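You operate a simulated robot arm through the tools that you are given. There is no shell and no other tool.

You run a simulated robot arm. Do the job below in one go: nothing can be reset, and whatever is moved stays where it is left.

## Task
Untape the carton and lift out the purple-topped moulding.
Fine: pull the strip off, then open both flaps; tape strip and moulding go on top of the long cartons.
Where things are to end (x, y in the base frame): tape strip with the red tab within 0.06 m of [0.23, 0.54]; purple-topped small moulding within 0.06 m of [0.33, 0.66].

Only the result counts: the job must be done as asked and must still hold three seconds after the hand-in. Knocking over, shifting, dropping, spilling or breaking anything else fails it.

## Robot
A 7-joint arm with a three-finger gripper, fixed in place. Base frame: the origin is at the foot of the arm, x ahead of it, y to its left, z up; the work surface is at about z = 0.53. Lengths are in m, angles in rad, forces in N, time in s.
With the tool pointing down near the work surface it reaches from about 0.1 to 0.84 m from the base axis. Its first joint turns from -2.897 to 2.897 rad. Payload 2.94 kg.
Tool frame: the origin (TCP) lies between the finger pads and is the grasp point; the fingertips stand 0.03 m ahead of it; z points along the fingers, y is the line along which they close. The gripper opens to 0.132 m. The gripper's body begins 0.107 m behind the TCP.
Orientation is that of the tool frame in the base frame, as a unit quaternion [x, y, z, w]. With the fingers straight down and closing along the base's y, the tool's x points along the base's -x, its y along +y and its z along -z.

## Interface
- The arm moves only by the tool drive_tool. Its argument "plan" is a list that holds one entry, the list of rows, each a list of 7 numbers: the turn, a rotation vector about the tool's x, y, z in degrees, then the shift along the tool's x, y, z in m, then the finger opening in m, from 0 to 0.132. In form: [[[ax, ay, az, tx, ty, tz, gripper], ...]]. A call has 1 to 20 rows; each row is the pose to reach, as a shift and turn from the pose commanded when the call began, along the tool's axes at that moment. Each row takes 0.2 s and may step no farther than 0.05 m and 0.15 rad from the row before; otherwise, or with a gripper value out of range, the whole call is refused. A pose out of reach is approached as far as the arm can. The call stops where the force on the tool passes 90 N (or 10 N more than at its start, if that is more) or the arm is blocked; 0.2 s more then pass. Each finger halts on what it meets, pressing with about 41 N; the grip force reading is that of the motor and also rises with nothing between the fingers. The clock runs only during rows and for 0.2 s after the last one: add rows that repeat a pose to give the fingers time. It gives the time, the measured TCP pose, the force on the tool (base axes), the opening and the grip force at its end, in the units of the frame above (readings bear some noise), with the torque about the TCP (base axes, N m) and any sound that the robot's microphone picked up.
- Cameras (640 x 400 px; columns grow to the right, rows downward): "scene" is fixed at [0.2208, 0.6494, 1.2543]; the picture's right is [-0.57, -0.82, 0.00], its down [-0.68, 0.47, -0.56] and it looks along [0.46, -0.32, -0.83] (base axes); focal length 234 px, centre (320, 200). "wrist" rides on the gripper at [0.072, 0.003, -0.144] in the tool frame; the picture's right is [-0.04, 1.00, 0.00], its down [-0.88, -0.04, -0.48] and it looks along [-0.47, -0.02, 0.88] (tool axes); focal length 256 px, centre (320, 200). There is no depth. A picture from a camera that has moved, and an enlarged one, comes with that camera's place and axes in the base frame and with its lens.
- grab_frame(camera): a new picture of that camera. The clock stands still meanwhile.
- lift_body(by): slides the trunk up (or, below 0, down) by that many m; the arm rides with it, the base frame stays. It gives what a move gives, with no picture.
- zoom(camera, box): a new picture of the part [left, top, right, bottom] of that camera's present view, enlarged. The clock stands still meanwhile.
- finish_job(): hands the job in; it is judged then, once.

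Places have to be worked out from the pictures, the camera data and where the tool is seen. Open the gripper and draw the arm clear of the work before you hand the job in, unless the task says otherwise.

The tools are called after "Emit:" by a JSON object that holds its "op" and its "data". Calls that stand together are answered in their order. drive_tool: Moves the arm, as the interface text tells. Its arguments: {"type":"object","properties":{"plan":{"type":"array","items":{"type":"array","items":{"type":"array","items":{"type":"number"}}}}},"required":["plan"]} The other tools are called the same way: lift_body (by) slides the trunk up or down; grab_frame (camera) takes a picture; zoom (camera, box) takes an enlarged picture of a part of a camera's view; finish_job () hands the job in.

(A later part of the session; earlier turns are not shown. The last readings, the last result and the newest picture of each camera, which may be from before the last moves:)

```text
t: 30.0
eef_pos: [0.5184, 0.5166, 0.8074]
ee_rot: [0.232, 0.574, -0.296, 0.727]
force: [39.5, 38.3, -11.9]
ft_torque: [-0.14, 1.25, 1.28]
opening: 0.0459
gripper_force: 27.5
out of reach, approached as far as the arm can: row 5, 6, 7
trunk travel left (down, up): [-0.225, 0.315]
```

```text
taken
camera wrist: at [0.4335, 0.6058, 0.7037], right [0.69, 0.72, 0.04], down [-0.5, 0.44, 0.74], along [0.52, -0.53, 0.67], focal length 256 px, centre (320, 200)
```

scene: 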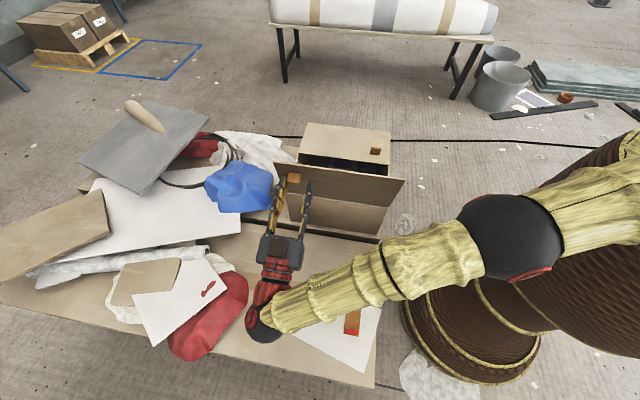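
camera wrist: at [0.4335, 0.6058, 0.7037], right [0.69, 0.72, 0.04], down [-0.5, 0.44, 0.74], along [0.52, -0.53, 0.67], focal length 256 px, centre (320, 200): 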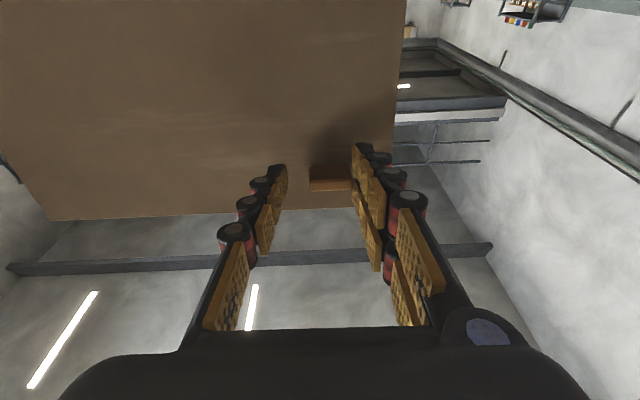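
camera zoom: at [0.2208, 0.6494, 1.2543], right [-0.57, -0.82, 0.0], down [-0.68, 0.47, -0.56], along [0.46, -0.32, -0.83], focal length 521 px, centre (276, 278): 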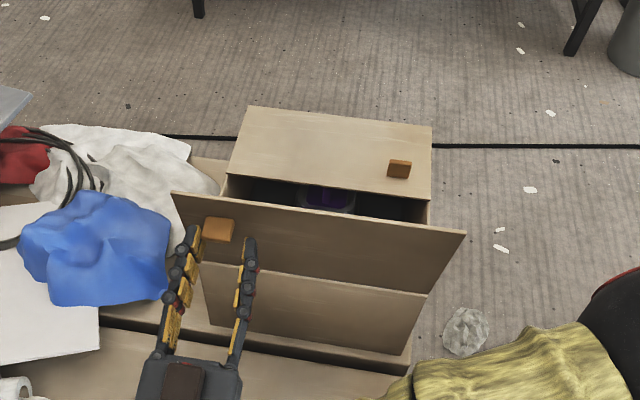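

The flap is past vertical and I can see the purple item inside; the arm is at its reach limit and the grip has slid. I'll open the fingers and back out a little along the tool axis.

Emit:
{"op": "drive_tool", "data": {"plan": [[[0, 0, 0, 0, 0, 0, 0.06], [0, 2, 0, 0, 0, 0, 0.08], [0, 4, 0, 0, 0, -0.01, 0.09], [0, 6, 0, 0, 0, -0.02, 0.09], [0, 8, 0, 0, 0, -0.03, 0.09], [0, 8, 0, 0, 0, -0.03, 0.09]]]}}

Emit:
{"op": "grab_frame", "data": {"camera": "scene"}}

Emit:
{"op": "grab_frame", "data": {"camera": "wrist"}}

```text
t: 31.4
eef_pos: [0.4949, 0.5334, 0.8022]
ee_rot: [0.256, 0.619, -0.284, 0.686]
force: [0.4, 0.8, -0.1]
ft_torque: [0.02, -0.01, -0.02]
opening: 0.0903
gripper_force: 0.0
trunk travel left (down, up): [-0.225, 0.315]
```

```text
taken
```

scene: 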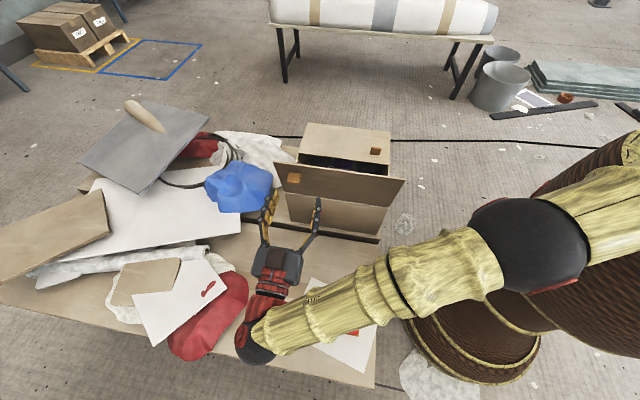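

```text
taken
camera wrist: at [0.4016, 0.6315, 0.7148], right [0.7, 0.71, 0.04], down [-0.43, 0.37, 0.82], along [0.57, -0.6, 0.56], focal length 256 px, centre (320, 200)
```

wrist: 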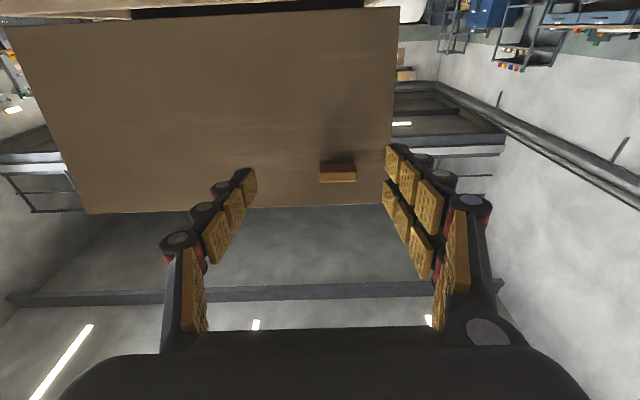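

The near flap stays open past vertical by itself and the tool is free. I'll back away from the flap, rise and rotate the tool back to pointing straight down.

Emit:
{"op": "drive_tool", "data": {"plan": [[[0, 0, 0, 0, 0, -0.03, 0.09], [0, 0, 0, 0, 0, -0.065, 0.09], [0, 4, 0, -0.02, 0, -0.09, 0.09], [0, 12, 0, -0.05, 0, -0.1, 0.09], [0, 20, 0, -0.08, 0, -0.1, 0.09], [0, 28, 0, -0.11, 0, -0.1, 0.09], [0, 36, 0, -0.14, 0, -0.1, 0.09], [0, 44, 0, -0.16, 0, -0.1, 0.09], [0, 52, 0, -0.16, 0, -0.1, 0.08], [0, 60, 0, -0.16, 0, -0.1, 0.07], [0, 68, 0, -0.16, 0, -0.1, 0.06], [0, 76, 0, -0.16, 0, -0.1, 0.06], [0, 84, 0, -0.16, 0, -0.1, 0.06], [0, 92, 0, -0.16, 0, -0.1, 0.06], [0, 95.9, 0, -0.16, 0, -0.1, 0.06], [0, 95.9, 0, -0.16, 0, -0.1, 0.06]]]}}

Emit:
{"op": "grab_frame", "data": {"camera": "scene"}}

Emit:
{"op": "grab_frame", "data": {"camera": "wrist"}}

```text
t: 34.8
eef_pos: [0.4125, 0.6137, 0.951]
ee_rot: [0.383, 0.924, 0.0, 0.001]
force: [0.3, 0.7, -0.3]
ft_torque: [-0.02, -0.02, 0.04]
opening: 0.0601
gripper_force: 0.0
out of reach, approached as far as the arm can: row 1, 2, 3, 4
trunk travel left (down, up): [-0.225, 0.315]
```

```text
taken
```

scene: 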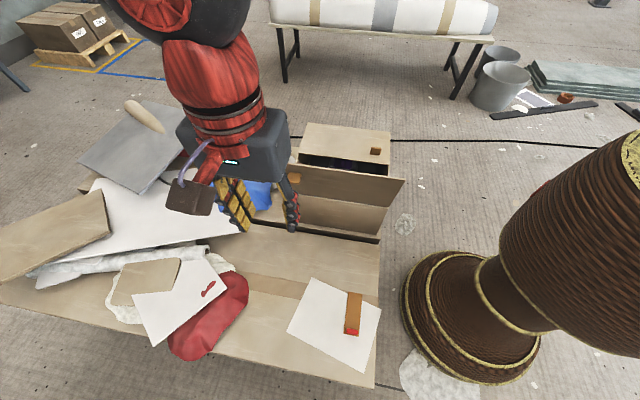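

```text
taken
camera wrist: at [0.3644, 0.6693, 1.0945], right [0.74, 0.68, 0.0], down [0.59, -0.65, 0.48], along [0.32, -0.35, -0.88], focal length 256 px, centre (320, 200)
```

wrist: 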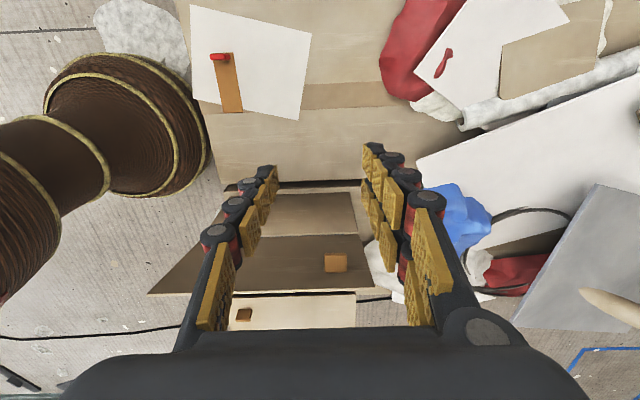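

Clear. Travelling over the open flap at a safe height to hover above the far handle.

Emit:
{"op": "drive_tool", "data": {"plan": [[[0, 0, 0, -0.03, -0.0137, -0.01, 0.06], [0, 0, 0, -0.07, -0.032, -0.01, 0.06], [0, 0, 0, -0.11, -0.05, -0.01, 0.06], [0, 0, 0, -0.15, -0.068, -0.01, 0.06], [0, 0, 0, -0.19, -0.0865, -0.01, 0.06], [0, 0, 0, -0.23, -0.105, -0.01, 0.06], [0, 0, 0, -0.27, -0.123, -0.01, 0.06], [0, 0, 0, -0.31, -0.141, 0, 0.06], [0, 0, 0, -0.35, -0.159, 0, 0.06], [0, 0, 0, -0.385, -0.175, 0.01, 0.06], [0, 0, 0, -0.4011, -0.1826, 0.04, 0.06], [0, 0, 0, -0.4011, -0.1826, 0.08, 0.06], [0, 0, 0, -0.4011, -0.1826, 0.12, 0.06], [0, 0, 0, -0.4011, -0.1826, 0.15, 0.06], [0, 0, 0, -0.4011, -0.1826, 0.15, 0.06]]]}}

Emit:
{"op": "grab_frame", "data": {"camera": "scene"}}

Emit:
{"op": "grab_frame", "data": {"camera": "wrist"}}

```text
t: 38.0
eef_pos: [0.5671, 0.2026, 0.8027]
ee_rot: [0.383, 0.924, 0.0, 0.001]
force: [0.4, -0.2, -0.8]
ft_torque: [-0.01, 0.02, -0.02]
opening: 0.0602
gripper_force: 0.1
trunk travel left (down, up): [-0.225, 0.315]
```

```text
taken
```

scene: 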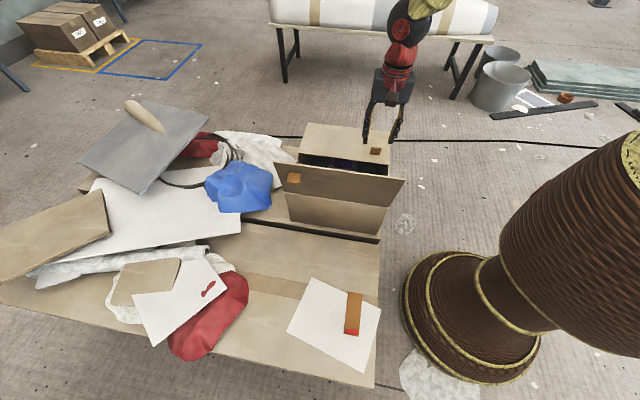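

```text
taken
camera wrist: at [0.5192, 0.2565, 0.945], right [0.74, 0.68, 0.0], down [0.59, -0.65, 0.48], along [0.32, -0.35, -0.88], focal length 256 px, centre (320, 200)
```

wrist: 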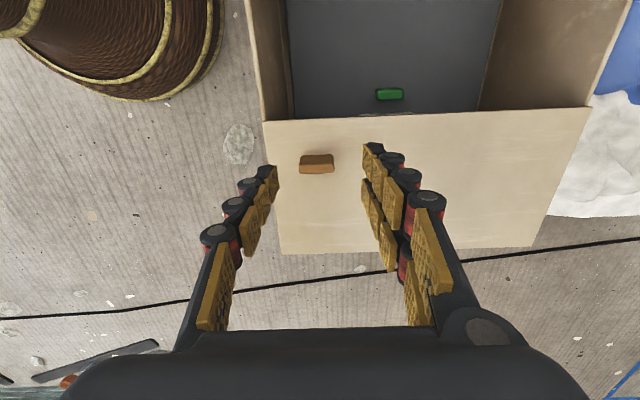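

Handle is nearly centred. Correcting 3 mm, descending, and closing.

Emit:
{"op": "drive_tool", "data": {"plan": [[[0, 0, 0, -0.002, -0.002, 0.02, 0.06], [0, 0, 0, -0.003, -0.003, 0.035, 0.055], [0, 0, 0, -0.003, -0.003, 0.045, 0.05], [0, 0, 0, -0.003, -0.003, 0.049, 0.05], [0, 0, 0, -0.003, -0.003, 0.049, 0.05]]]}}

Emit:
{"op": "zoom", "data": {"camera": "wrist", "box": [200, 90, 440, 240]}}

```text
t: 39.2
eef_pos: [0.5676, 0.1965, 0.7536]
ee_rot: [0.382, 0.924, 0.0, 0.0]
force: [0.9, 0.8, 0.7]
ft_torque: [0.03, -0.04, 0.02]
opening: 0.05
gripper_force: 0.1
trunk travel left (down, up): [-0.225, 0.315]
```

```text
2.67 times, centred on (320, 165) of wrist
camera zoom: at [0.5187, 0.2518, 0.896], right [0.74, 0.68, 0.0], down [0.59, -0.65, 0.48], along [0.32, -0.35, -0.88], focal length 683 px, centre (320, 293)
```

zoom: 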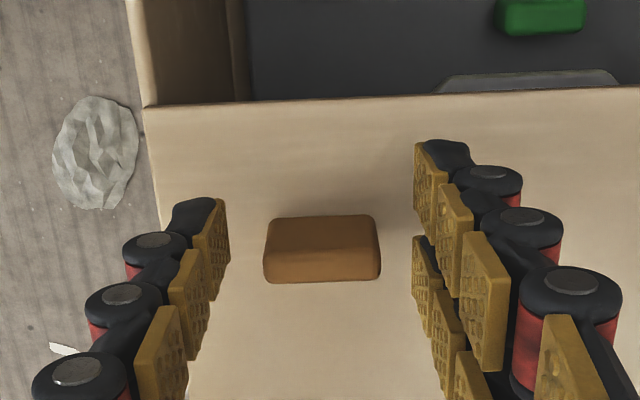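

Aligned. Closing on the handle and starting the arc (mirrored) to 16°.

Emit:
{"op": "drive_tool", "data": {"plan": [[[0, 0, 0, 0, 0, 0, 0.04], [0, 0, 0, 0, 0, 0, 0.02], [0, 0, 0, 0, 0, 0, 0.01], [0, 0, 0, 0, 0, 0, 0.01], [0, 0, 0, 0, 0, 0, 0.01], [0, 4, 0, -0.004, 0, -0.0079, 0.01], [0, 8, 0, -0.0084, 0, -0.0155, 0.01], [0, 12, 0, -0.0135, 0, -0.0228, 0.01], [0, 16, 0, -0.0189, 0, -0.0297, 0.01], [0, 16, 0, -0.0189, 0, -0.0297, 0.01]]]}}

Emit:
{"op": "zoom", "data": {"camera": "scene", "box": [250, 75, 430, 255]}}

Emit:
{"op": "grab_frame", "data": {"camera": "wrist"}}

```text
t: 41.4
eef_pos: [0.5783, 0.184, 0.7825]
ee_rot: [0.379, 0.915, 0.052, -0.128]
force: [-9.9, 19.9, 17.4]
ft_torque: [0.11, -0.39, 0.17]
opening: 0.031
gripper_force: 44.8
trunk travel left (down, up): [-0.225, 0.315]
```

```text
2.22 times, centred on (340, 165) of scene
camera zoom: at [0.2208, 0.6494, 1.2543], right [-0.57, -0.82, 0.0], down [-0.68, 0.47, -0.56], along [0.46, -0.32, -0.83], focal length 521 px, centre (276, 278)
```

zoom: 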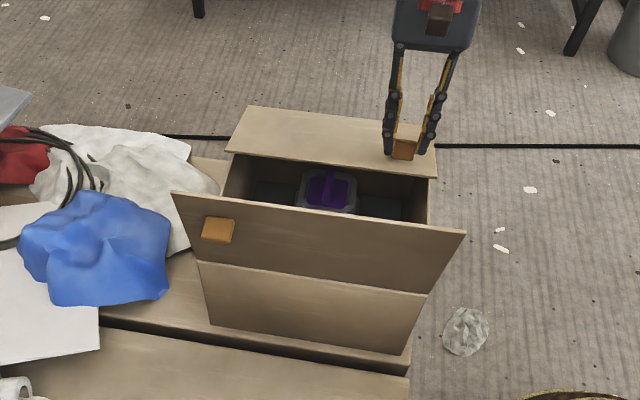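

```text
taken
camera wrist: at [0.5606, 0.2099, 0.9411], right [0.74, 0.68, -0.01], down [0.66, -0.72, 0.22], along [0.14, -0.17, -0.98], focal length 256 px, centre (320, 200)
```

wrist: 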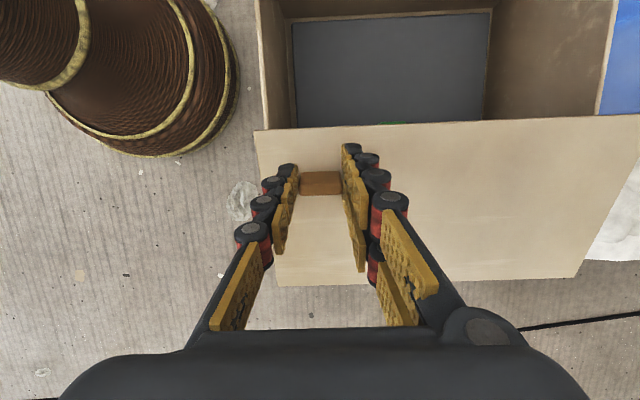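

Lifting well; slight inward compression, so I add 2 mm of radius and continue to 48°.

Emit:
{"op": "drive_tool", "data": {"plan": [[[0, 4, 0, -0.0022, 0, -0.0088, 0.01], [0, 8, 0, -0.0068, 0, -0.0165, 0.01], [0, 12, 0, -0.0119, 0, -0.0239, 0.01], [0, 16, 0, -0.0174, 0, -0.0309, 0.01], [0, 20, 0, -0.0235, 0, -0.0375, 0.01], [0, 24, 0, -0.03, 0, -0.0437, 0.01], [0, 28, 0, -0.037, 0, -0.0494, 0.01], [0, 32, 0, -0.0443, 0, -0.0546, 0.01], [0, 32, 0, -0.0443, 0, -0.0546, 0.01]]]}}

Emit:
{"op": "grab_frame", "data": {"camera": "scene"}}

Emit:
{"op": "grab_frame", "data": {"camera": "wrist"}}

```text
t: 43.4
eef_pos: [0.6194, 0.1432, 0.825]
ee_rot: [0.349, 0.845, 0.155, -0.375]
force: [-11.2, 22.5, 28.5]
ft_torque: [1.12, 0.68, 0.07]
opening: 0.0313
gripper_force: 45.2
trunk travel left (down, up): [-0.225, 0.315]
```

```text
taken
```

scene: 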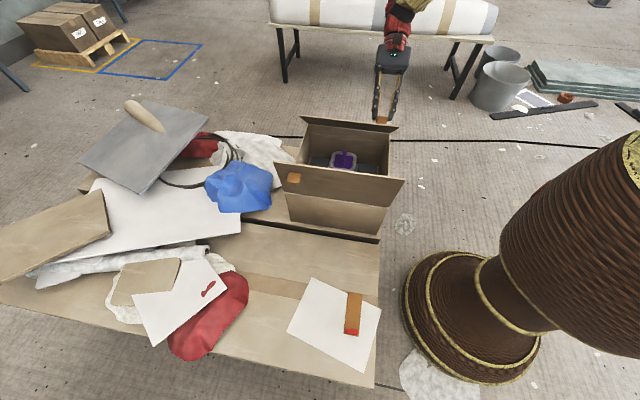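

```text
taken
camera wrist: at [0.6642, 0.1059, 0.9744], right [0.73, 0.69, -0.03], down [0.64, -0.69, -0.33], along [-0.25, 0.22, -0.94], focal length 256 px, centre (320, 200)
```

wrist: 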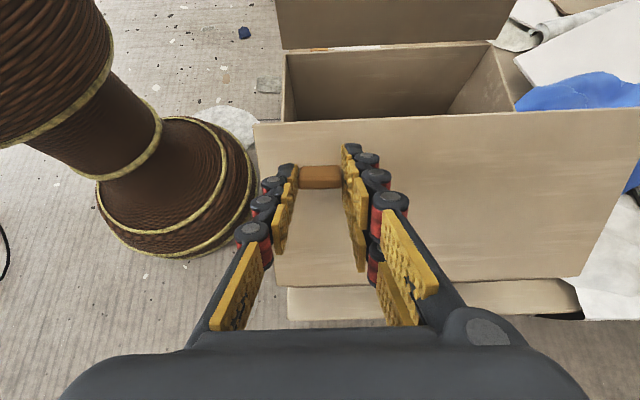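

Good. Adding 2.5 mm radius and continuing another 24°.

Emit:
{"op": "drive_tool", "data": {"plan": [[[0, 4, 0, -0.0017, 0, -0.0091, 0.01], [0, 8, 0, -0.0063, 0, -0.0168, 0.01], [0, 12, 0, -0.0114, 0, -0.0242, 0.01], [0, 16, 0, -0.017, 0, -0.0312, 0.01], [0, 20, 0, -0.0231, 0, -0.0379, 0.01], [0, 24, 0, -0.0296, 0, -0.0441, 0.01], [0, 24, 0, -0.0296, 0, -0.0441, 0.01]]]}}

Emit:
{"op": "grab_frame", "data": {"camera": "scene"}}

Emit:
{"op": "grab_frame", "data": {"camera": "wrist"}}

```text
t: 45.0
eef_pos: [0.6583, 0.105, 0.8346]
ee_rot: [0.31, 0.749, 0.227, -0.54]
force: [4.1, 8.2, 41.7]
ft_torque: [0.51, 0.06, -0.08]
opening: 0.031
gripper_force: 45.4
trunk travel left (down, up): [-0.225, 0.315]
```

```text
taken
```

scene: 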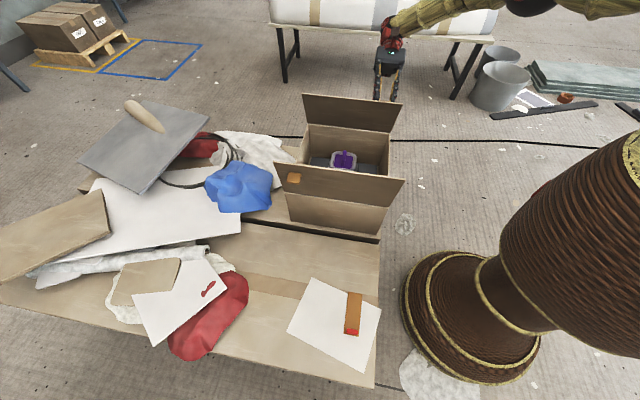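

```text
taken
camera wrist: at [0.7415, 0.0277, 0.9479], right [0.72, 0.7, -0.04], down [0.49, -0.54, -0.69], along [-0.5, 0.47, -0.73], focal length 256 px, centre (320, 200)
```

wrist: 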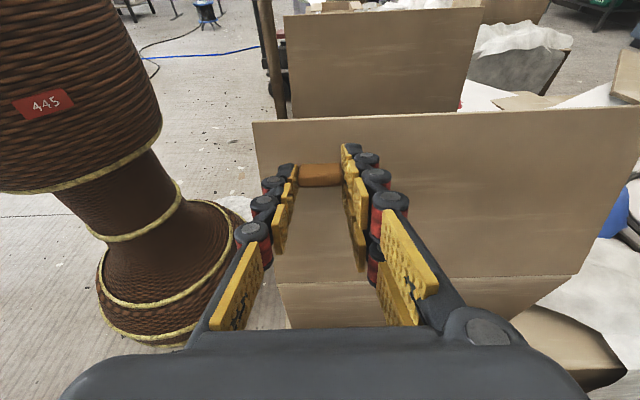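

Flap at 72°. Easing the radius 4 mm and going on 16° more.

Emit:
{"op": "drive_tool", "data": {"plan": [[[0, 4, 0, -0.0004, 0, -0.0099, 0.01], [0, 8, 0, -0.005, 0, -0.0177, 0.01], [0, 12, 0, -0.0102, 0, -0.0252, 0.01], [0, 16, 0, -0.0159, 0, -0.0323, 0.01], [0, 16, 0, -0.0159, 0, -0.0323, 0.01]]]}}

Emit:
{"op": "grab_frame", "data": {"camera": "scene"}}

```text
t: 45.7
eef_pos: [0.6208, 0.1188, 0.8211]
ee_rot: [0.298, 0.71, 0.258, -0.584]
force: [64.8, 48.8, -19.1]
ft_torque: [-0.37, -0.51, -1.89]
opening: 0.0634
gripper_force: 40.0
out of reach, approached as far as the arm can: row 1, 2, 3
trunk travel left (down, up): [-0.225, 0.315]
stopped in row 3: the force on the tool passed its limit at 112 N (the readings are from after the stop); the commanded pose is now the measured one
```

```text
taken
```

scene: 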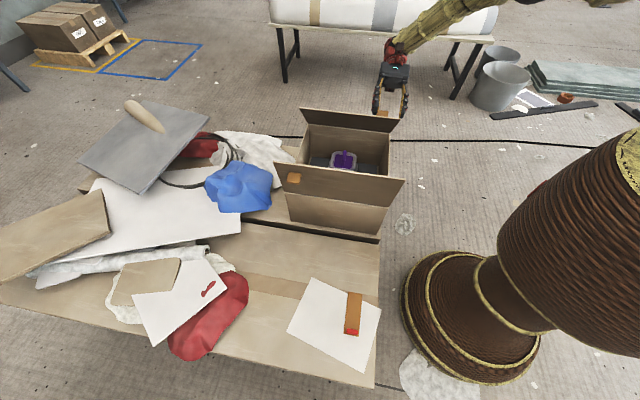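

The arm ran into its reach limit and the flap swung back slightly to about 60°. I'll look at the contact before releasing.

Emit:
{"op": "grab_frame", "data": {"camera": "wrist"}}

Emit:
{"op": "zoom", "data": {"camera": "scene", "box": [250, 50, 430, 230]}}

```text
taken
camera wrist: at [0.7105, 0.0293, 0.9197], right [0.73, 0.68, -0.03], down [0.42, -0.47, -0.78], along [-0.54, 0.55, -0.63], focal length 256 px, centre (320, 200)
```

wrist: 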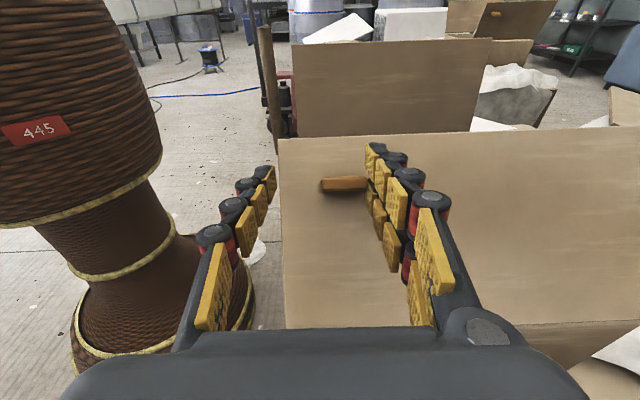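

```text
2.22 times, centred on (340, 140) of scene
camera zoom: at [0.2208, 0.6494, 1.2543], right [-0.57, -0.82, 0.0], down [-0.68, 0.47, -0.56], along [0.46, -0.32, -0.83], focal length 521 px, centre (276, 333)
```

zoom: 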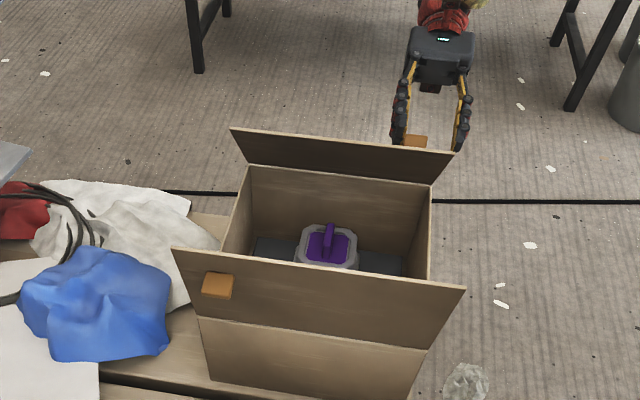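

The handle only rests against the right finger. I'll open wide, then back away and upward while reducing the tilt.

Emit:
{"op": "drive_tool", "data": {"plan": [[[0, 0, 0, 0, 0, 0, 0.09], [0, 0, 0, 0, 0, 0, 0.1], [0, -3, 0, 0.0, 0, -0.01, 0.1], [0, -8, 0, 0.005, 0, -0.025, 0.1], [0, -14, 0, 0.015, 0, -0.04, 0.1], [0, -20, 0, 0.03, 0, -0.055, 0.1], [0, -26, 0, 0.05, 0, -0.065, 0.1], [0, -32, 0, 0.08, 0, -0.065, 0.1], [0, -38, 0, 0.11, 0, -0.065, 0.1], [0, -44, 0, 0.14, 0, -0.065, 0.09], [0, -50, 0, 0.16, 0, -0.065, 0.08], [0, -58, 0, 0.16, 0, -0.065, 0.07], [0, -66, 0, 0.16, 0, -0.065, 0.06], [0, -74, 0, 0.16, 0, -0.065, 0.05], [0, -79.4, 0, 0.16, 0, -0.065, 0.04], [0, -79.4, 0, 0.16, 0, -0.065, 0.02]]]}}

Emit:
{"op": "grab_frame", "data": {"camera": "scene"}}

Emit:
{"op": "grab_frame", "data": {"camera": "wrist"}}

```text
t: 49.1
eef_pos: [0.6342, 0.0854, 0.9955]
ee_rot: [0.389, 0.921, 0.007, -0.003]
force: [0.1, 0.2, -0.2]
ft_torque: [0.02, -0.01, -0.03]
opening: 0.02
gripper_force: 0.1
trunk travel left (down, up): [-0.225, 0.315]
```

```text
taken
```

scene: 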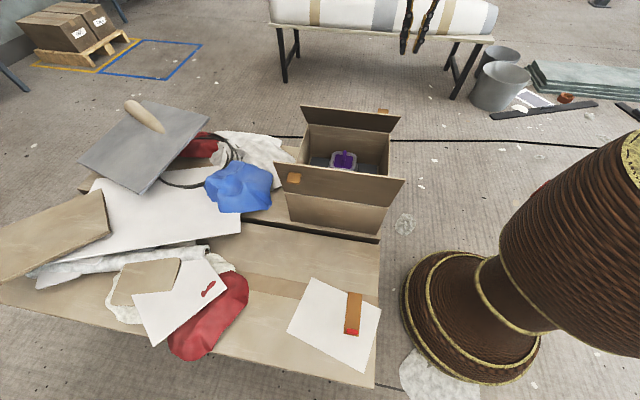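

```text
taken
camera wrist: at [0.5875, 0.1394, 1.1383], right [0.75, 0.66, 0.01], down [0.58, -0.66, 0.47], along [0.32, -0.34, -0.88], focal length 256 px, centre (320, 200)
```

wrist: 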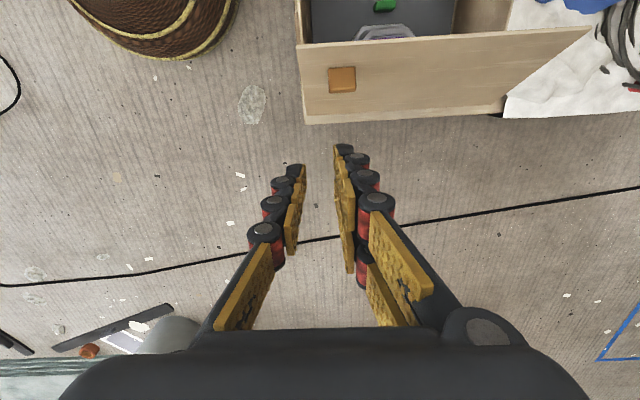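

Flap holds at about 60°. I'll use the closed fingers to push it from inside: move to above the box middle, then lower the tips to about z=0.79, well above the contents.

Emit:
{"op": "drive_tool", "data": {"plan": [[[0.3, -0.3, -0.4, 0.03, 0.025, 0, 0.005], [0.6, -0.6, -0.8, 0.06, 0.05, 0, 0.005], [0.6, -0.6, -0.8, 0.09, 0.075, 0, 0.005], [0.6, -0.6, -0.8, 0.12, 0.1, 0, 0.005], [0.6, -0.6, -0.8, 0.153, 0.128, 0, 0.005], [0.6, -0.6, -0.8, 0.153, 0.128, 0, 0.005]]]}}

Emit:
{"op": "grab_frame", "data": {"camera": "scene"}}

Emit:
{"op": "grab_frame", "data": {"camera": "wrist"}}

```text
t: 50.5
eef_pos: [0.6215, 0.2848, 0.9964]
ee_rot: [0.384, 0.923, 0.0, 0.0]
force: [-0.5, 0.0, -0.7]
ft_torque: [-0.04, 0.01, -0.03]
opening: 0.0049
gripper_force: 0.0
trunk travel left (down, up): [-0.225, 0.315]
```

```text
taken
```

scene: 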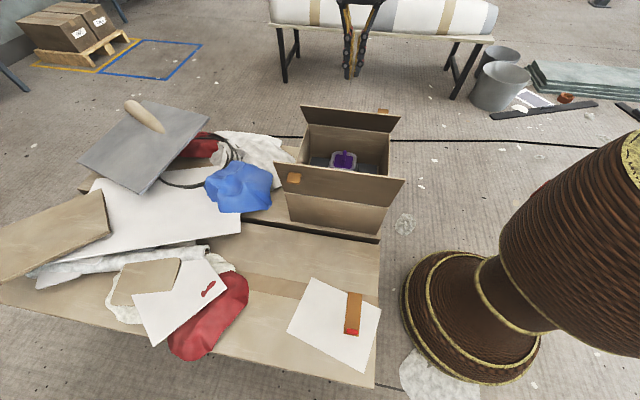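

```text
taken
camera wrist: at [0.5731, 0.3399, 1.1406], right [0.74, 0.68, 0.0], down [0.59, -0.65, 0.48], along [0.32, -0.35, -0.88], focal length 256 px, centre (320, 200)
```

wrist: 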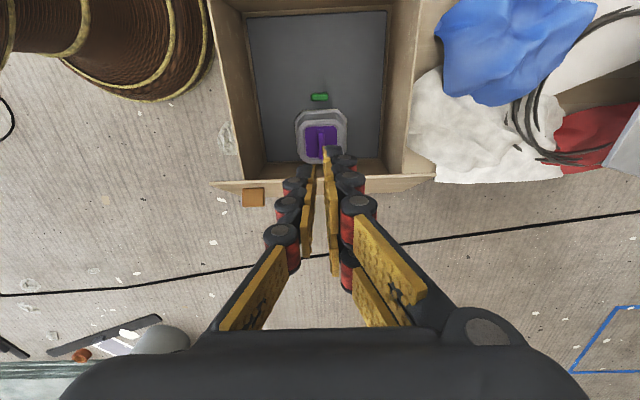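

The flap's edge is clear of the fingers, and the moulding's top is at about z≈0.645, well below. Lowering the closed fingers to z=0.82, then sweeping toward the far side.

Emit:
{"op": "drive_tool", "data": {"plan": [[[0, 0, 0, 0, 0, 0.045, 0.005], [0, 0, 0, 0, 0, 0.09, 0.005], [0, 0, 0, 0, 0, 0.135, 0.005], [0, 0, 0, 0, 0, 0.17, 0.005], [0, 0, 0, 0, 0, 0.175, 0.005]]]}}

Emit:
{"op": "drive_tool", "data": {"plan": [[[0, 0, 0, -0.02, 0, 0, 0.005], [0, 0, 0, -0.04, 0, 0, 0.005], [0, 0, 0, -0.055, 0, 0, 0.005], [0, 0, 0, -0.07, 0, 0, 0.005], [0, 0, 0, -0.085, 0, 0, 0.005], [0, 0, 0, -0.1, 0, 0, 0.005], [0, 0, 0, -0.1, 0, 0, 0.005]]]}}

Emit:
{"op": "grab_frame", "data": {"camera": "scene"}}

Emit:
{"op": "grab_frame", "data": {"camera": "wrist"}}

```text
t: 51.7
eef_pos: [0.6199, 0.285, 0.8219]
ee_rot: [0.383, 0.924, 0.0, 0.0]
force: [1.1, -0.6, 0.2]
ft_torque: [-0.04, 0.04, 0.0]
opening: 0.0053
gripper_force: 0.1
trunk travel left (down, up): [-0.225, 0.315]
```

```text
t: 53.3
eef_pos: [0.6936, 0.2162, 0.8288]
ee_rot: [0.383, 0.924, 0.004, 0.004]
force: [-0.5, 11.0, 41.7]
ft_torque: [-0.75, -0.83, -0.25]
opening: 0.0004
gripper_force: 0.0
trunk travel left (down, up): [-0.225, 0.315]
```

```text
taken
```

scene: 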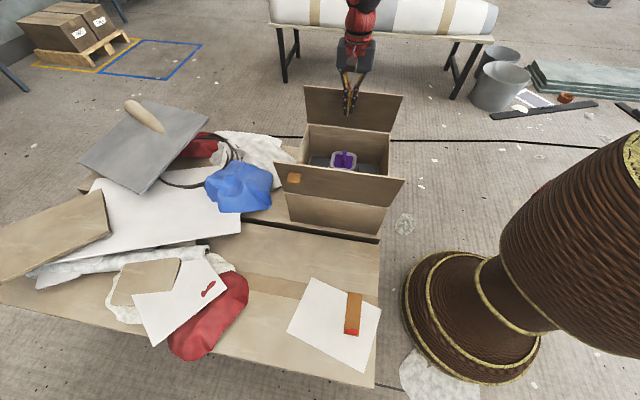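

```text
taken
camera wrist: at [0.644, 0.2704, 0.9716], right [0.74, 0.68, 0.01], down [0.59, -0.65, 0.48], along [0.33, -0.35, -0.88], focal length 256 px, centre (320, 200)
```

wrist: 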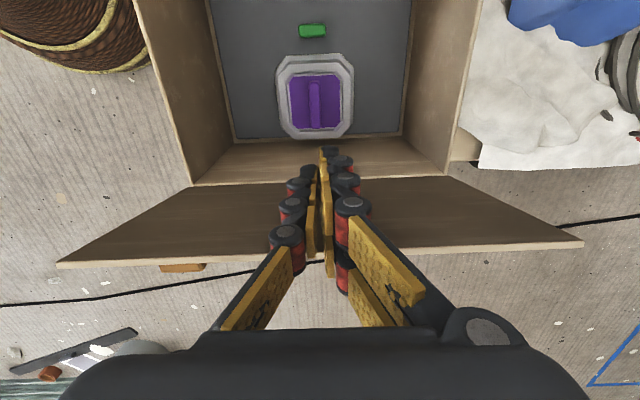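

The flap is swinging up. Easing up 1 cm and continuing the push outward.

Emit:
{"op": "drive_tool", "data": {"plan": [[[0, 0, 0, -0.008, 0, -0.01, 0.005], [0, 0, 0, -0.02, 0, -0.012, 0.005], [0, 0, 0, -0.032, 0, -0.012, 0.005], [0, 0, 0, -0.044, 0, -0.012, 0.005], [0, 0, 0, -0.056, 0, -0.01, 0.005], [0, 0, 0, -0.068, 0, -0.008, 0.005], [0, 0, 0, -0.068, 0, -0.008, 0.005]]]}}

Emit:
{"op": "grab_frame", "data": {"camera": "scene"}}

Emit:
{"op": "grab_frame", "data": {"camera": "wrist"}}

```text
t: 54.9
eef_pos: [0.7394, 0.1668, 0.8302]
ee_rot: [0.382, 0.924, 0.0, 0.0]
force: [0.0, 0.5, 0.1]
ft_torque: [0.0, 0.0, 0.0]
opening: 0.0053
gripper_force: 0.0
trunk travel left (down, up): [-0.225, 0.315]
```

```text
taken
```

scene: 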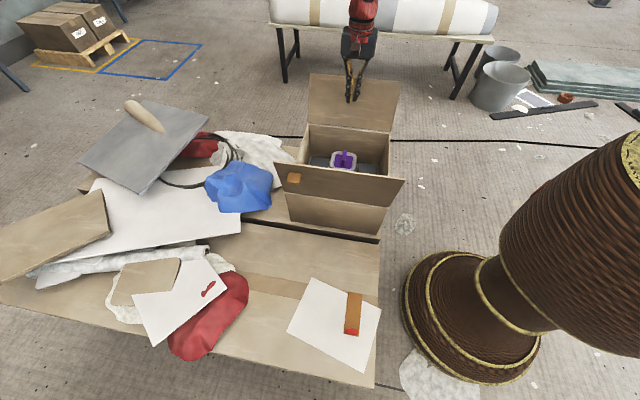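

```text
taken
camera wrist: at [0.6916, 0.2206, 0.9728], right [0.74, 0.68, 0.0], down [0.59, -0.65, 0.48], along [0.32, -0.35, -0.88], focal length 256 px, centre (320, 200)
```

wrist: 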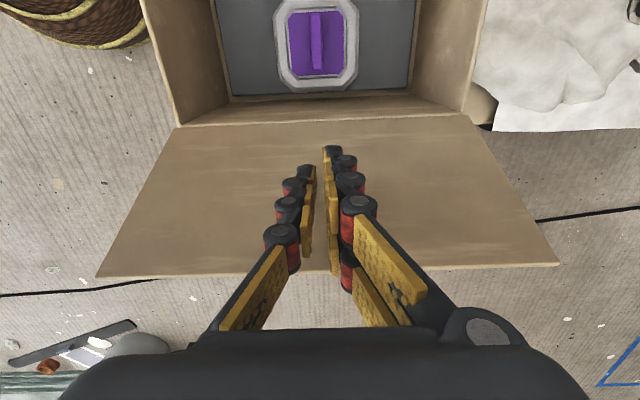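

Both flaps now stand open past vertical. Moving back above the moulding for a good look.

Emit:
{"op": "drive_tool", "data": {"plan": [[[0, 0, 0, 0.01, 0, -0.03, 0.01], [0, 0, 0, 0.04, 0, -0.06, 0.03], [0, 0, 0, 0.075, 0, -0.06, 0.06], [0, 0, 0, 0.11, 0, -0.05, 0.09], [0, 0, 0, 0.115, 0, -0.04, 0.1], [0, 0, 0, 0.115, 0, -0.04, 0.1]]]}}

Emit:
{"op": "zoom", "data": {"camera": "wrist", "box": [200, 50, 440, 200]}}

Emit:
{"op": "zoom", "data": {"camera": "scene", "box": [290, 115, 400, 185]}}

Emit:
{"op": "grab_frame", "data": {"camera": "wrist"}}

```text
t: 56.3
eef_pos: [0.6576, 0.2471, 0.8714]
ee_rot: [0.383, 0.924, 0.0, 0.001]
force: [0.7, 0.0, 0.6]
ft_torque: [-0.03, 0.02, 0.01]
opening: 0.0872
gripper_force: 0.0
trunk travel left (down, up): [-0.225, 0.315]
```

```text
2.67 times, centred on (320, 125) of wrist
camera zoom: at [0.6099, 0.302, 1.0133], right [0.74, 0.68, 0.0], down [0.59, -0.65, 0.48], along [0.32, -0.35, -0.88], focal length 683 px, centre (320, 400)
```

zoom: 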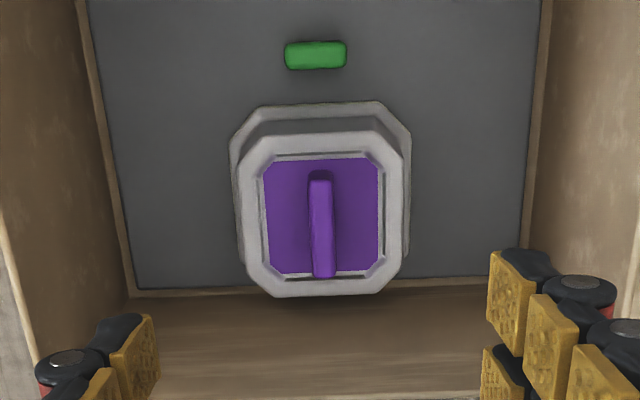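

```text
5.71 times, centred on (345, 150) of scene
camera zoom: at [0.2208, 0.6494, 1.2543], right [-0.57, -0.82, 0.0], down [-0.68, 0.47, -0.56], along [0.46, -0.32, -0.83], focal length 1340 px, centre (177, 486)
```

zoom: 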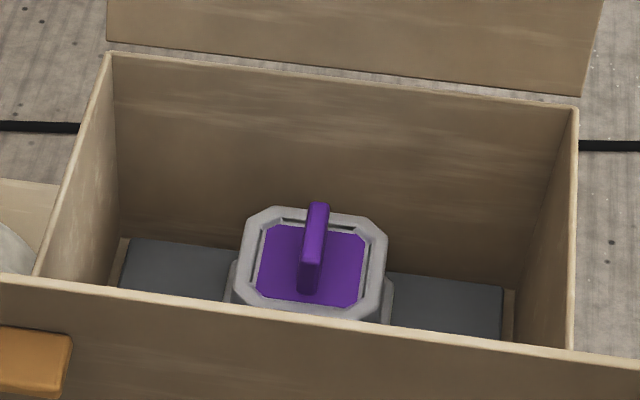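

```text
taken
camera wrist: at [0.6099, 0.302, 1.0133], right [0.74, 0.68, 0.0], down [0.59, -0.65, 0.48], along [0.32, -0.35, -0.88], focal length 256 px, centre (320, 200)
```

wrist: 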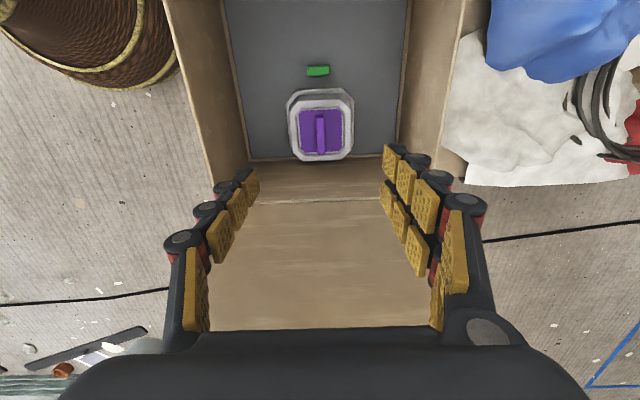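

The purple fin's top is around (0.674, 0.232, 0.637), thin across the slit direction, so I grip it as is. I'll centre over it and come down to z=0.70 to check.

Emit:
{"op": "drive_tool", "data": {"plan": [[[0, 0, 0, -0.0223, 0.001, 0.02, 0.08], [0, 0, 0, -0.0223, 0.001, 0.06, 0.06], [0, 0, 0, -0.0223, 0.001, 0.1, 0.05], [0, 0, 0, -0.0223, 0.001, 0.14, 0.04], [0, 0, 0, -0.0223, 0.001, 0.17, 0.036], [0, 0, 0, -0.0223, 0.001, 0.17, 0.036]]]}}

Emit:
{"op": "zoom", "data": {"camera": "wrist", "box": [200, 90, 440, 240]}}

Emit:
{"op": "zoom", "data": {"camera": "scene", "box": [290, 105, 400, 175]}}

```text
t: 57.7
eef_pos: [0.6749, 0.233, 0.6985]
ee_rot: [0.383, 0.924, 0.0, 0.0]
force: [-0.9, -0.6, 0.0]
ft_torque: [0.01, 0.04, 0.0]
opening: 0.0361
gripper_force: 0.0
trunk travel left (down, up): [-0.225, 0.315]
```

```text
2.67 times, centred on (320, 165) of wrist
camera zoom: at [0.6269, 0.2875, 0.8425], right [0.74, 0.68, 0.0], down [0.59, -0.65, 0.48], along [0.32, -0.35, -0.88], focal length 683 px, centre (320, 293)
```

zoom: 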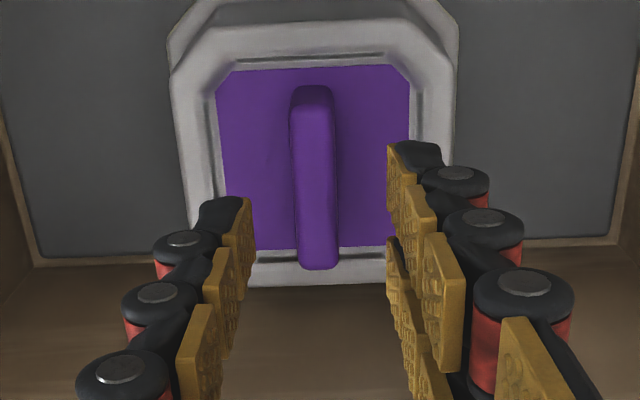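

```text
5.71 times, centred on (345, 140) of scene
camera zoom: at [0.2208, 0.6494, 1.2543], right [-0.57, -0.82, 0.0], down [-0.68, 0.47, -0.56], along [0.46, -0.32, -0.83], focal length 1340 px, centre (177, 543)
```

zoom: 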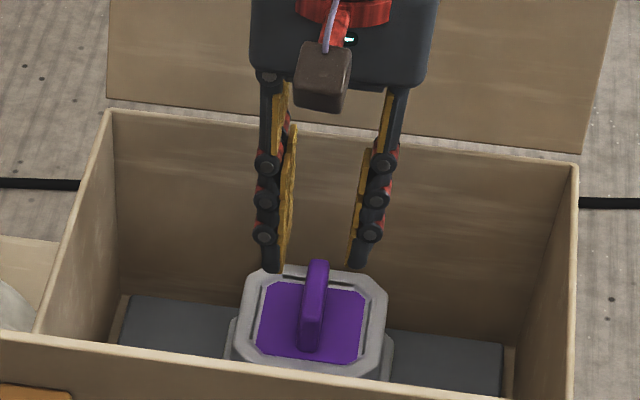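

Centred on the fin. Descending so the tips pass 12 mm below the fin top, then checking again.

Emit:
{"op": "drive_tool", "data": {"plan": [[[0, 0, 0, 0, 0, 0.02, 0.036], [0, 0, 0, 0, 0, 0.035, 0.036], [0, 0, 0, 0, 0, 0.044, 0.036], [0, 0, 0, 0, 0, 0.044, 0.036]]]}}

Emit:
{"op": "zoom", "data": {"camera": "wrist", "box": [200, 90, 440, 240]}}

Emit:
{"op": "zoom", "data": {"camera": "scene", "box": [290, 105, 400, 175]}}

```text
t: 58.7
eef_pos: [0.6749, 0.2315, 0.6556]
ee_rot: [0.382, 0.924, 0.0, 0.001]
force: [-0.3, -0.9, -0.1]
ft_torque: [0.04, 0.0, 0.02]
opening: 0.0363
gripper_force: 0.1
trunk travel left (down, up): [-0.225, 0.315]
```

```text
2.67 times, centred on (320, 165) of wrist
camera zoom: at [0.6261, 0.2871, 0.7994], right [0.74, 0.68, 0.0], down [0.59, -0.65, 0.48], along [0.32, -0.35, -0.88], focal length 683 px, centre (320, 293)
```

zoom: 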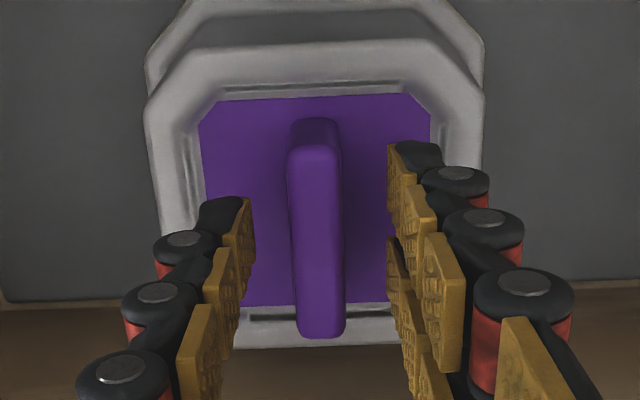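

```text
5.71 times, centred on (345, 140) of scene
camera zoom: at [0.2208, 0.6494, 1.2543], right [-0.57, -0.82, 0.0], down [-0.68, 0.47, -0.56], along [0.46, -0.32, -0.83], focal length 1340 px, centre (177, 543)
```

zoom: 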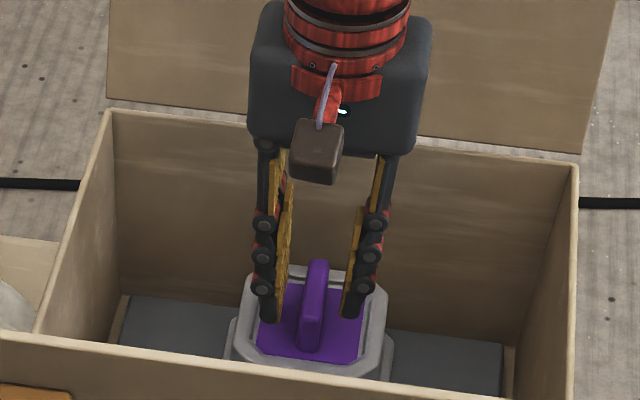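

Well straddled. Lowering 8 mm more and closing on the fin.

Emit:
{"op": "drive_tool", "data": {"plan": [[[0, 0, 0, 0, 0, 0.004, 0.036], [0, 0, 0, 0, 0, 0.008, 0.036], [0, 0, 0, 0, 0, 0.008, 0.025], [0, 0, 0, 0, 0, 0.008, 0.01], [0, 0, 0, 0, 0, 0.008, 0.0], [0, 0, 0, 0, 0, 0.008, 0.0]]]}}

Emit:
{"op": "zoom", "data": {"camera": "wrist", "box": [200, 90, 440, 240]}}

Emit:
{"op": "zoom", "data": {"camera": "scene", "box": [290, 105, 400, 175]}}

```text
t: 60.1
eef_pos: [0.6729, 0.233, 0.6481]
ee_rot: [0.383, 0.924, 0.001, 0.0]
force: [-1.4, -0.7, -0.3]
ft_torque: [-0.01, 0.06, 0.01]
opening: 0.0139
gripper_force: 33.4
trunk travel left (down, up): [-0.225, 0.315]
```

```text
2.67 times, centred on (320, 165) of wrist
camera zoom: at [0.6258, 0.2871, 0.7914], right [0.74, 0.68, 0.0], down [0.59, -0.65, 0.48], along [0.32, -0.35, -0.88], focal length 683 px, centre (320, 293)
```

zoom: 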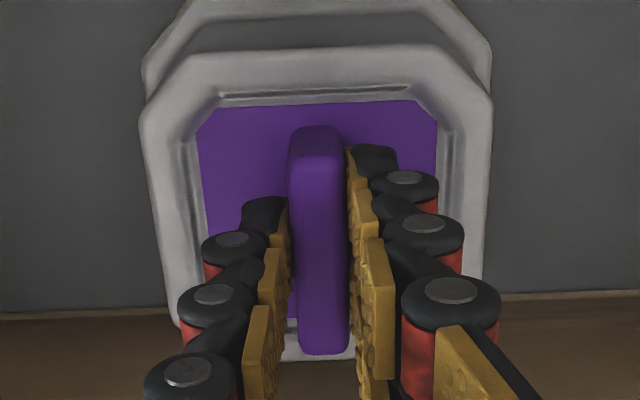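

```text
5.71 times, centred on (345, 140) of scene
camera zoom: at [0.2208, 0.6494, 1.2543], right [-0.57, -0.82, 0.0], down [-0.68, 0.47, -0.56], along [0.46, -0.32, -0.83], focal length 1340 px, centre (177, 543)
```

zoom: 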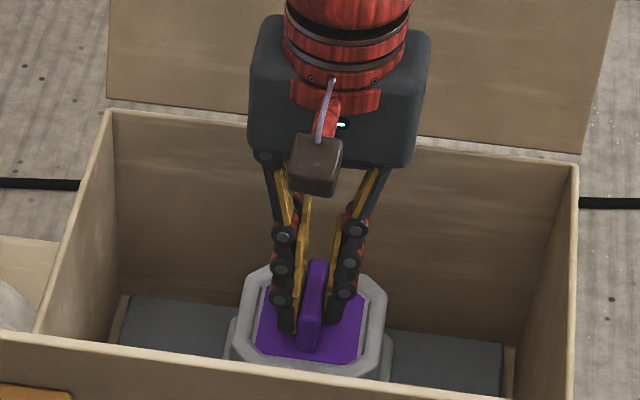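

Fin gripped at 14 mm. Lifting gently a first few mm to read the weight.

Emit:
{"op": "drive_tool", "data": {"plan": [[[0, 0, 0, 0, 0, 0, 0.0], [0, 0, 0, 0, 0, -0.005, 0.0], [0, 0, 0, 0, 0, -0.01, 0.0], [0, 0, 0, 0, 0, -0.02, 0.0], [0, 0, 0, 0, 0, -0.02, 0.0]]]}}

Emit:
{"op": "zoom", "data": {"camera": "scene", "box": [290, 105, 400, 175]}}

Emit:
{"op": "grab_frame", "data": {"camera": "wrist"}}

```text
t: 61.3
eef_pos: [0.6737, 0.2326, 0.6677]
ee_rot: [0.383, 0.924, 0.0, 0.0]
force: [0.8, 0.6, -1.2]
ft_torque: [0.02, -0.01, 0.03]
opening: 0.0138
gripper_force: 39.6
trunk travel left (down, up): [-0.225, 0.315]
```

```text
5.71 times, centred on (345, 140) of scene
camera zoom: at [0.2208, 0.6494, 1.2543], right [-0.57, -0.82, 0.0], down [-0.68, 0.47, -0.56], along [0.46, -0.32, -0.83], focal length 1340 px, centre (177, 543)
```

zoom: 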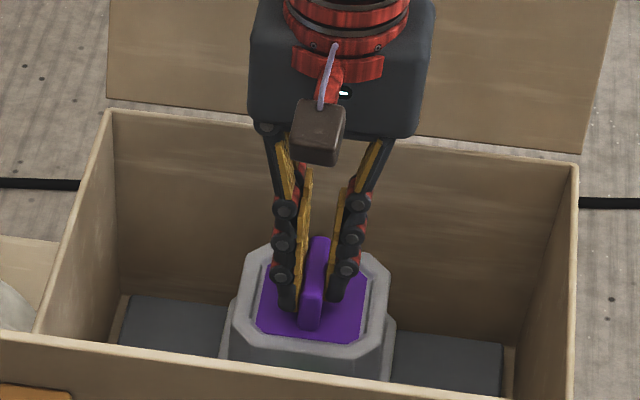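

```text
taken
camera wrist: at [0.6258, 0.288, 0.8115], right [0.74, 0.68, 0.0], down [0.59, -0.65, 0.47], along [0.32, -0.35, -0.88], focal length 256 px, centre (320, 200)
```

wrist: 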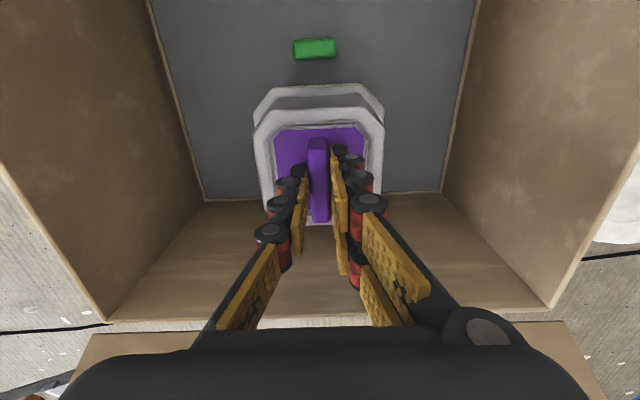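

It comes up freely (about 1 N). Lifting straight up out of the carton.

Emit:
{"op": "drive_tool", "data": {"plan": [[[0, 0, 0, 0, 0, -0.03, 0.0], [0, 0, 0, 0, 0, -0.065, 0.0], [0, 0, 0, 0, 0, -0.1, 0.0], [0, 0, 0, 0, 0, -0.14, 0.0], [0, 0, 0, 0, 0, -0.18, 0.0], [0, 0, 0, 0, 0, -0.22, 0.0], [0, 0, 0, 0, 0, -0.26, 0.0], [0, 0, 0, 0, 0, -0.3, 0.0], [0, 0, 0, 0, 0, -0.32, 0.0], [0, 0, 0, 0, 0, -0.32, 0.0]]]}}

Emit:
{"op": "grab_frame", "data": {"camera": "scene"}}

Emit:
{"op": "grab_frame", "data": {"camera": "wrist"}}

```text
t: 63.5
eef_pos: [0.6753, 0.2326, 0.9894]
ee_rot: [0.382, 0.924, 0.0, -0.001]
force: [0.0, 0.4, -1.9]
ft_torque: [-0.03, 0.01, 0.02]
opening: 0.0135
gripper_force: 39.4
trunk travel left (down, up): [-0.225, 0.315]
```

```text
taken
```

scene: 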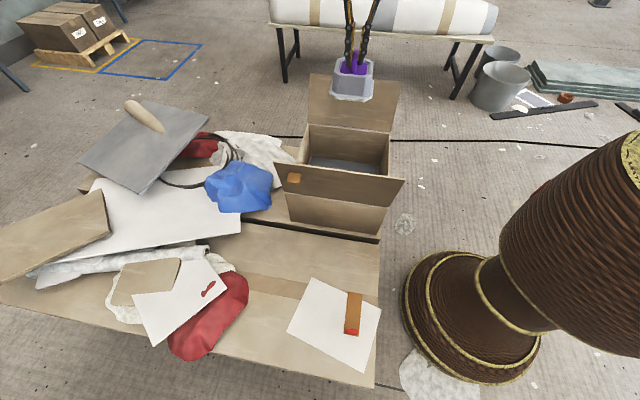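

```text
taken
camera wrist: at [0.6267, 0.2875, 1.1324], right [0.74, 0.68, 0.0], down [0.59, -0.65, 0.47], along [0.32, -0.35, -0.88], focal length 256 px, centre (320, 200)
```

wrist: 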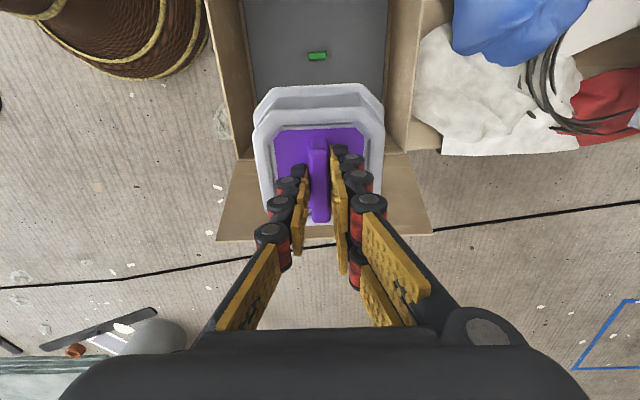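

Moulding is out, flaps still open. Carrying it high over the near flap toward (0.345, 0.67).

Emit:
{"op": "drive_tool", "data": {"plan": [[[0, 0, 0, 0.03, 0.004, 0, 0.0], [0, 0, 0, 0.07, 0.01, 0, 0.0], [0, 0, 0, 0.115, 0.016, 0, 0.0], [0, 0, 0, 0.16, 0.0223, 0, 0.0], [0, 0, 0, 0.205, 0.0286, 0, 0.0], [0, 0, 0, 0.25, 0.035, 0, 0.0], [0, 0, 0, 0.295, 0.041, 0, 0.0], [0, 0, 0, 0.34, 0.0474, 0, 0.0], [0, 0, 0, 0.385, 0.0537, 0, 0.0], [0, 0, 0, 0.43, 0.06, 0, 0.0], [0, 0, 0, 0.475, 0.066, 0, 0.0], [0, 0, 0, 0.515, 0.072, 0, 0.0], [0, 0, 0, 0.5428, 0.0757, 0, 0.0], [0, 0, 0, 0.5428, 0.0757, 0, 0.0]]]}}

Emit:
{"op": "grab_frame", "data": {"camera": "scene"}}

Emit:
{"op": "grab_frame", "data": {"camera": "wrist"}}

```text
t: 66.5
eef_pos: [0.3448, 0.6697, 0.9885]
ee_rot: [0.384, 0.923, 0.0, 0.0]
force: [-0.1, -0.3, -2.2]
ft_torque: [-0.01, 0.01, -0.04]
opening: 0.0135
gripper_force: 40.1
trunk travel left (down, up): [-0.225, 0.315]
```

```text
taken
```

scene: 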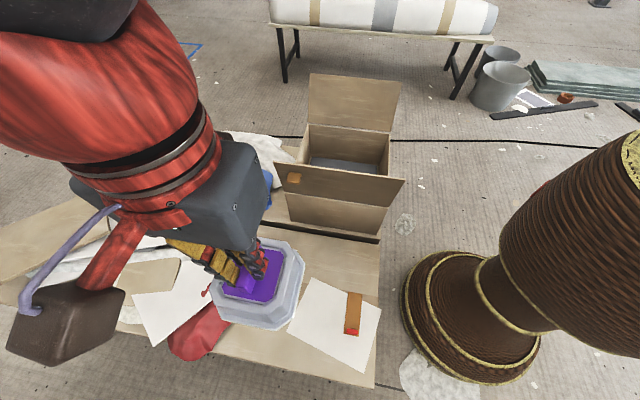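

```text
taken
camera wrist: at [0.2965, 0.7247, 1.1322], right [0.74, 0.68, 0.0], down [0.59, -0.65, 0.48], along [0.32, -0.35, -0.88], focal length 256 px, centre (320, 200)
```

wrist: 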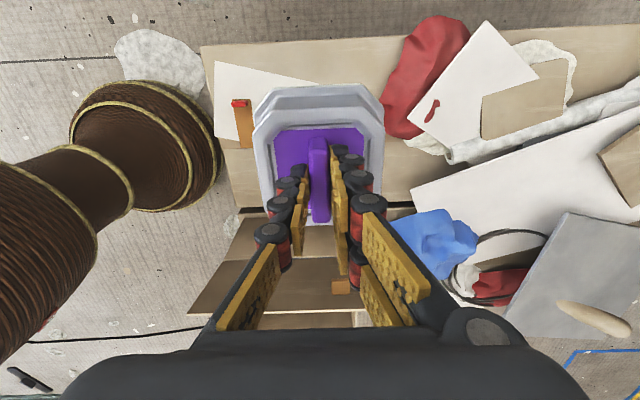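

Over the target with clear space around. Descending to z≈0.69.

Emit:
{"op": "drive_tool", "data": {"plan": [[[0, 0, 0, 0, 0, 0.04, 0.0], [0, 0, 0, 0, 0, 0.085, 0.0], [0, 0, 0, 0, 0, 0.13, 0.0], [0, 0, 0, 0, 0, 0.175, 0.0], [0, 0, 0, 0, 0, 0.22, 0.0], [0, 0, 0, 0, 0, 0.26, 0.0], [0, 0, 0, 0, 0, 0.295, 0.0], [0, 0, 0, 0, 0, 0.295, 0.0]]]}}

Emit:
{"op": "grab_frame", "data": {"camera": "scene"}}

Emit:
{"op": "grab_frame", "data": {"camera": "wrist"}}

```text
t: 68.3
eef_pos: [0.3449, 0.6711, 0.695]
ee_rot: [0.382, 0.924, 0.0, -0.001]
force: [0.3, 0.3, -3.1]
ft_torque: [0.01, 0.01, -0.01]
opening: 0.0134
gripper_force: 40.2
trunk travel left (down, up): [-0.225, 0.315]
```

```text
taken
```

scene: 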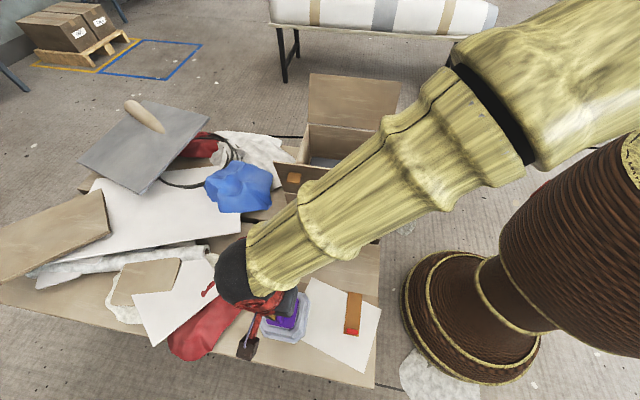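

```text
taken
camera wrist: at [0.2966, 0.7256, 0.8365], right [0.74, 0.68, 0.0], down [0.59, -0.65, 0.48], along [0.32, -0.35, -0.88], focal length 256 px, centre (320, 200)
```

wrist: 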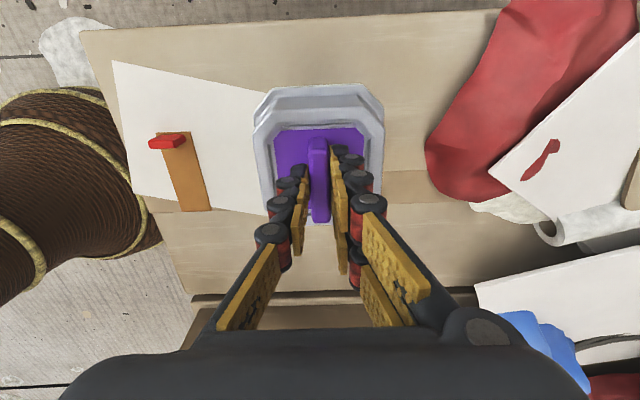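

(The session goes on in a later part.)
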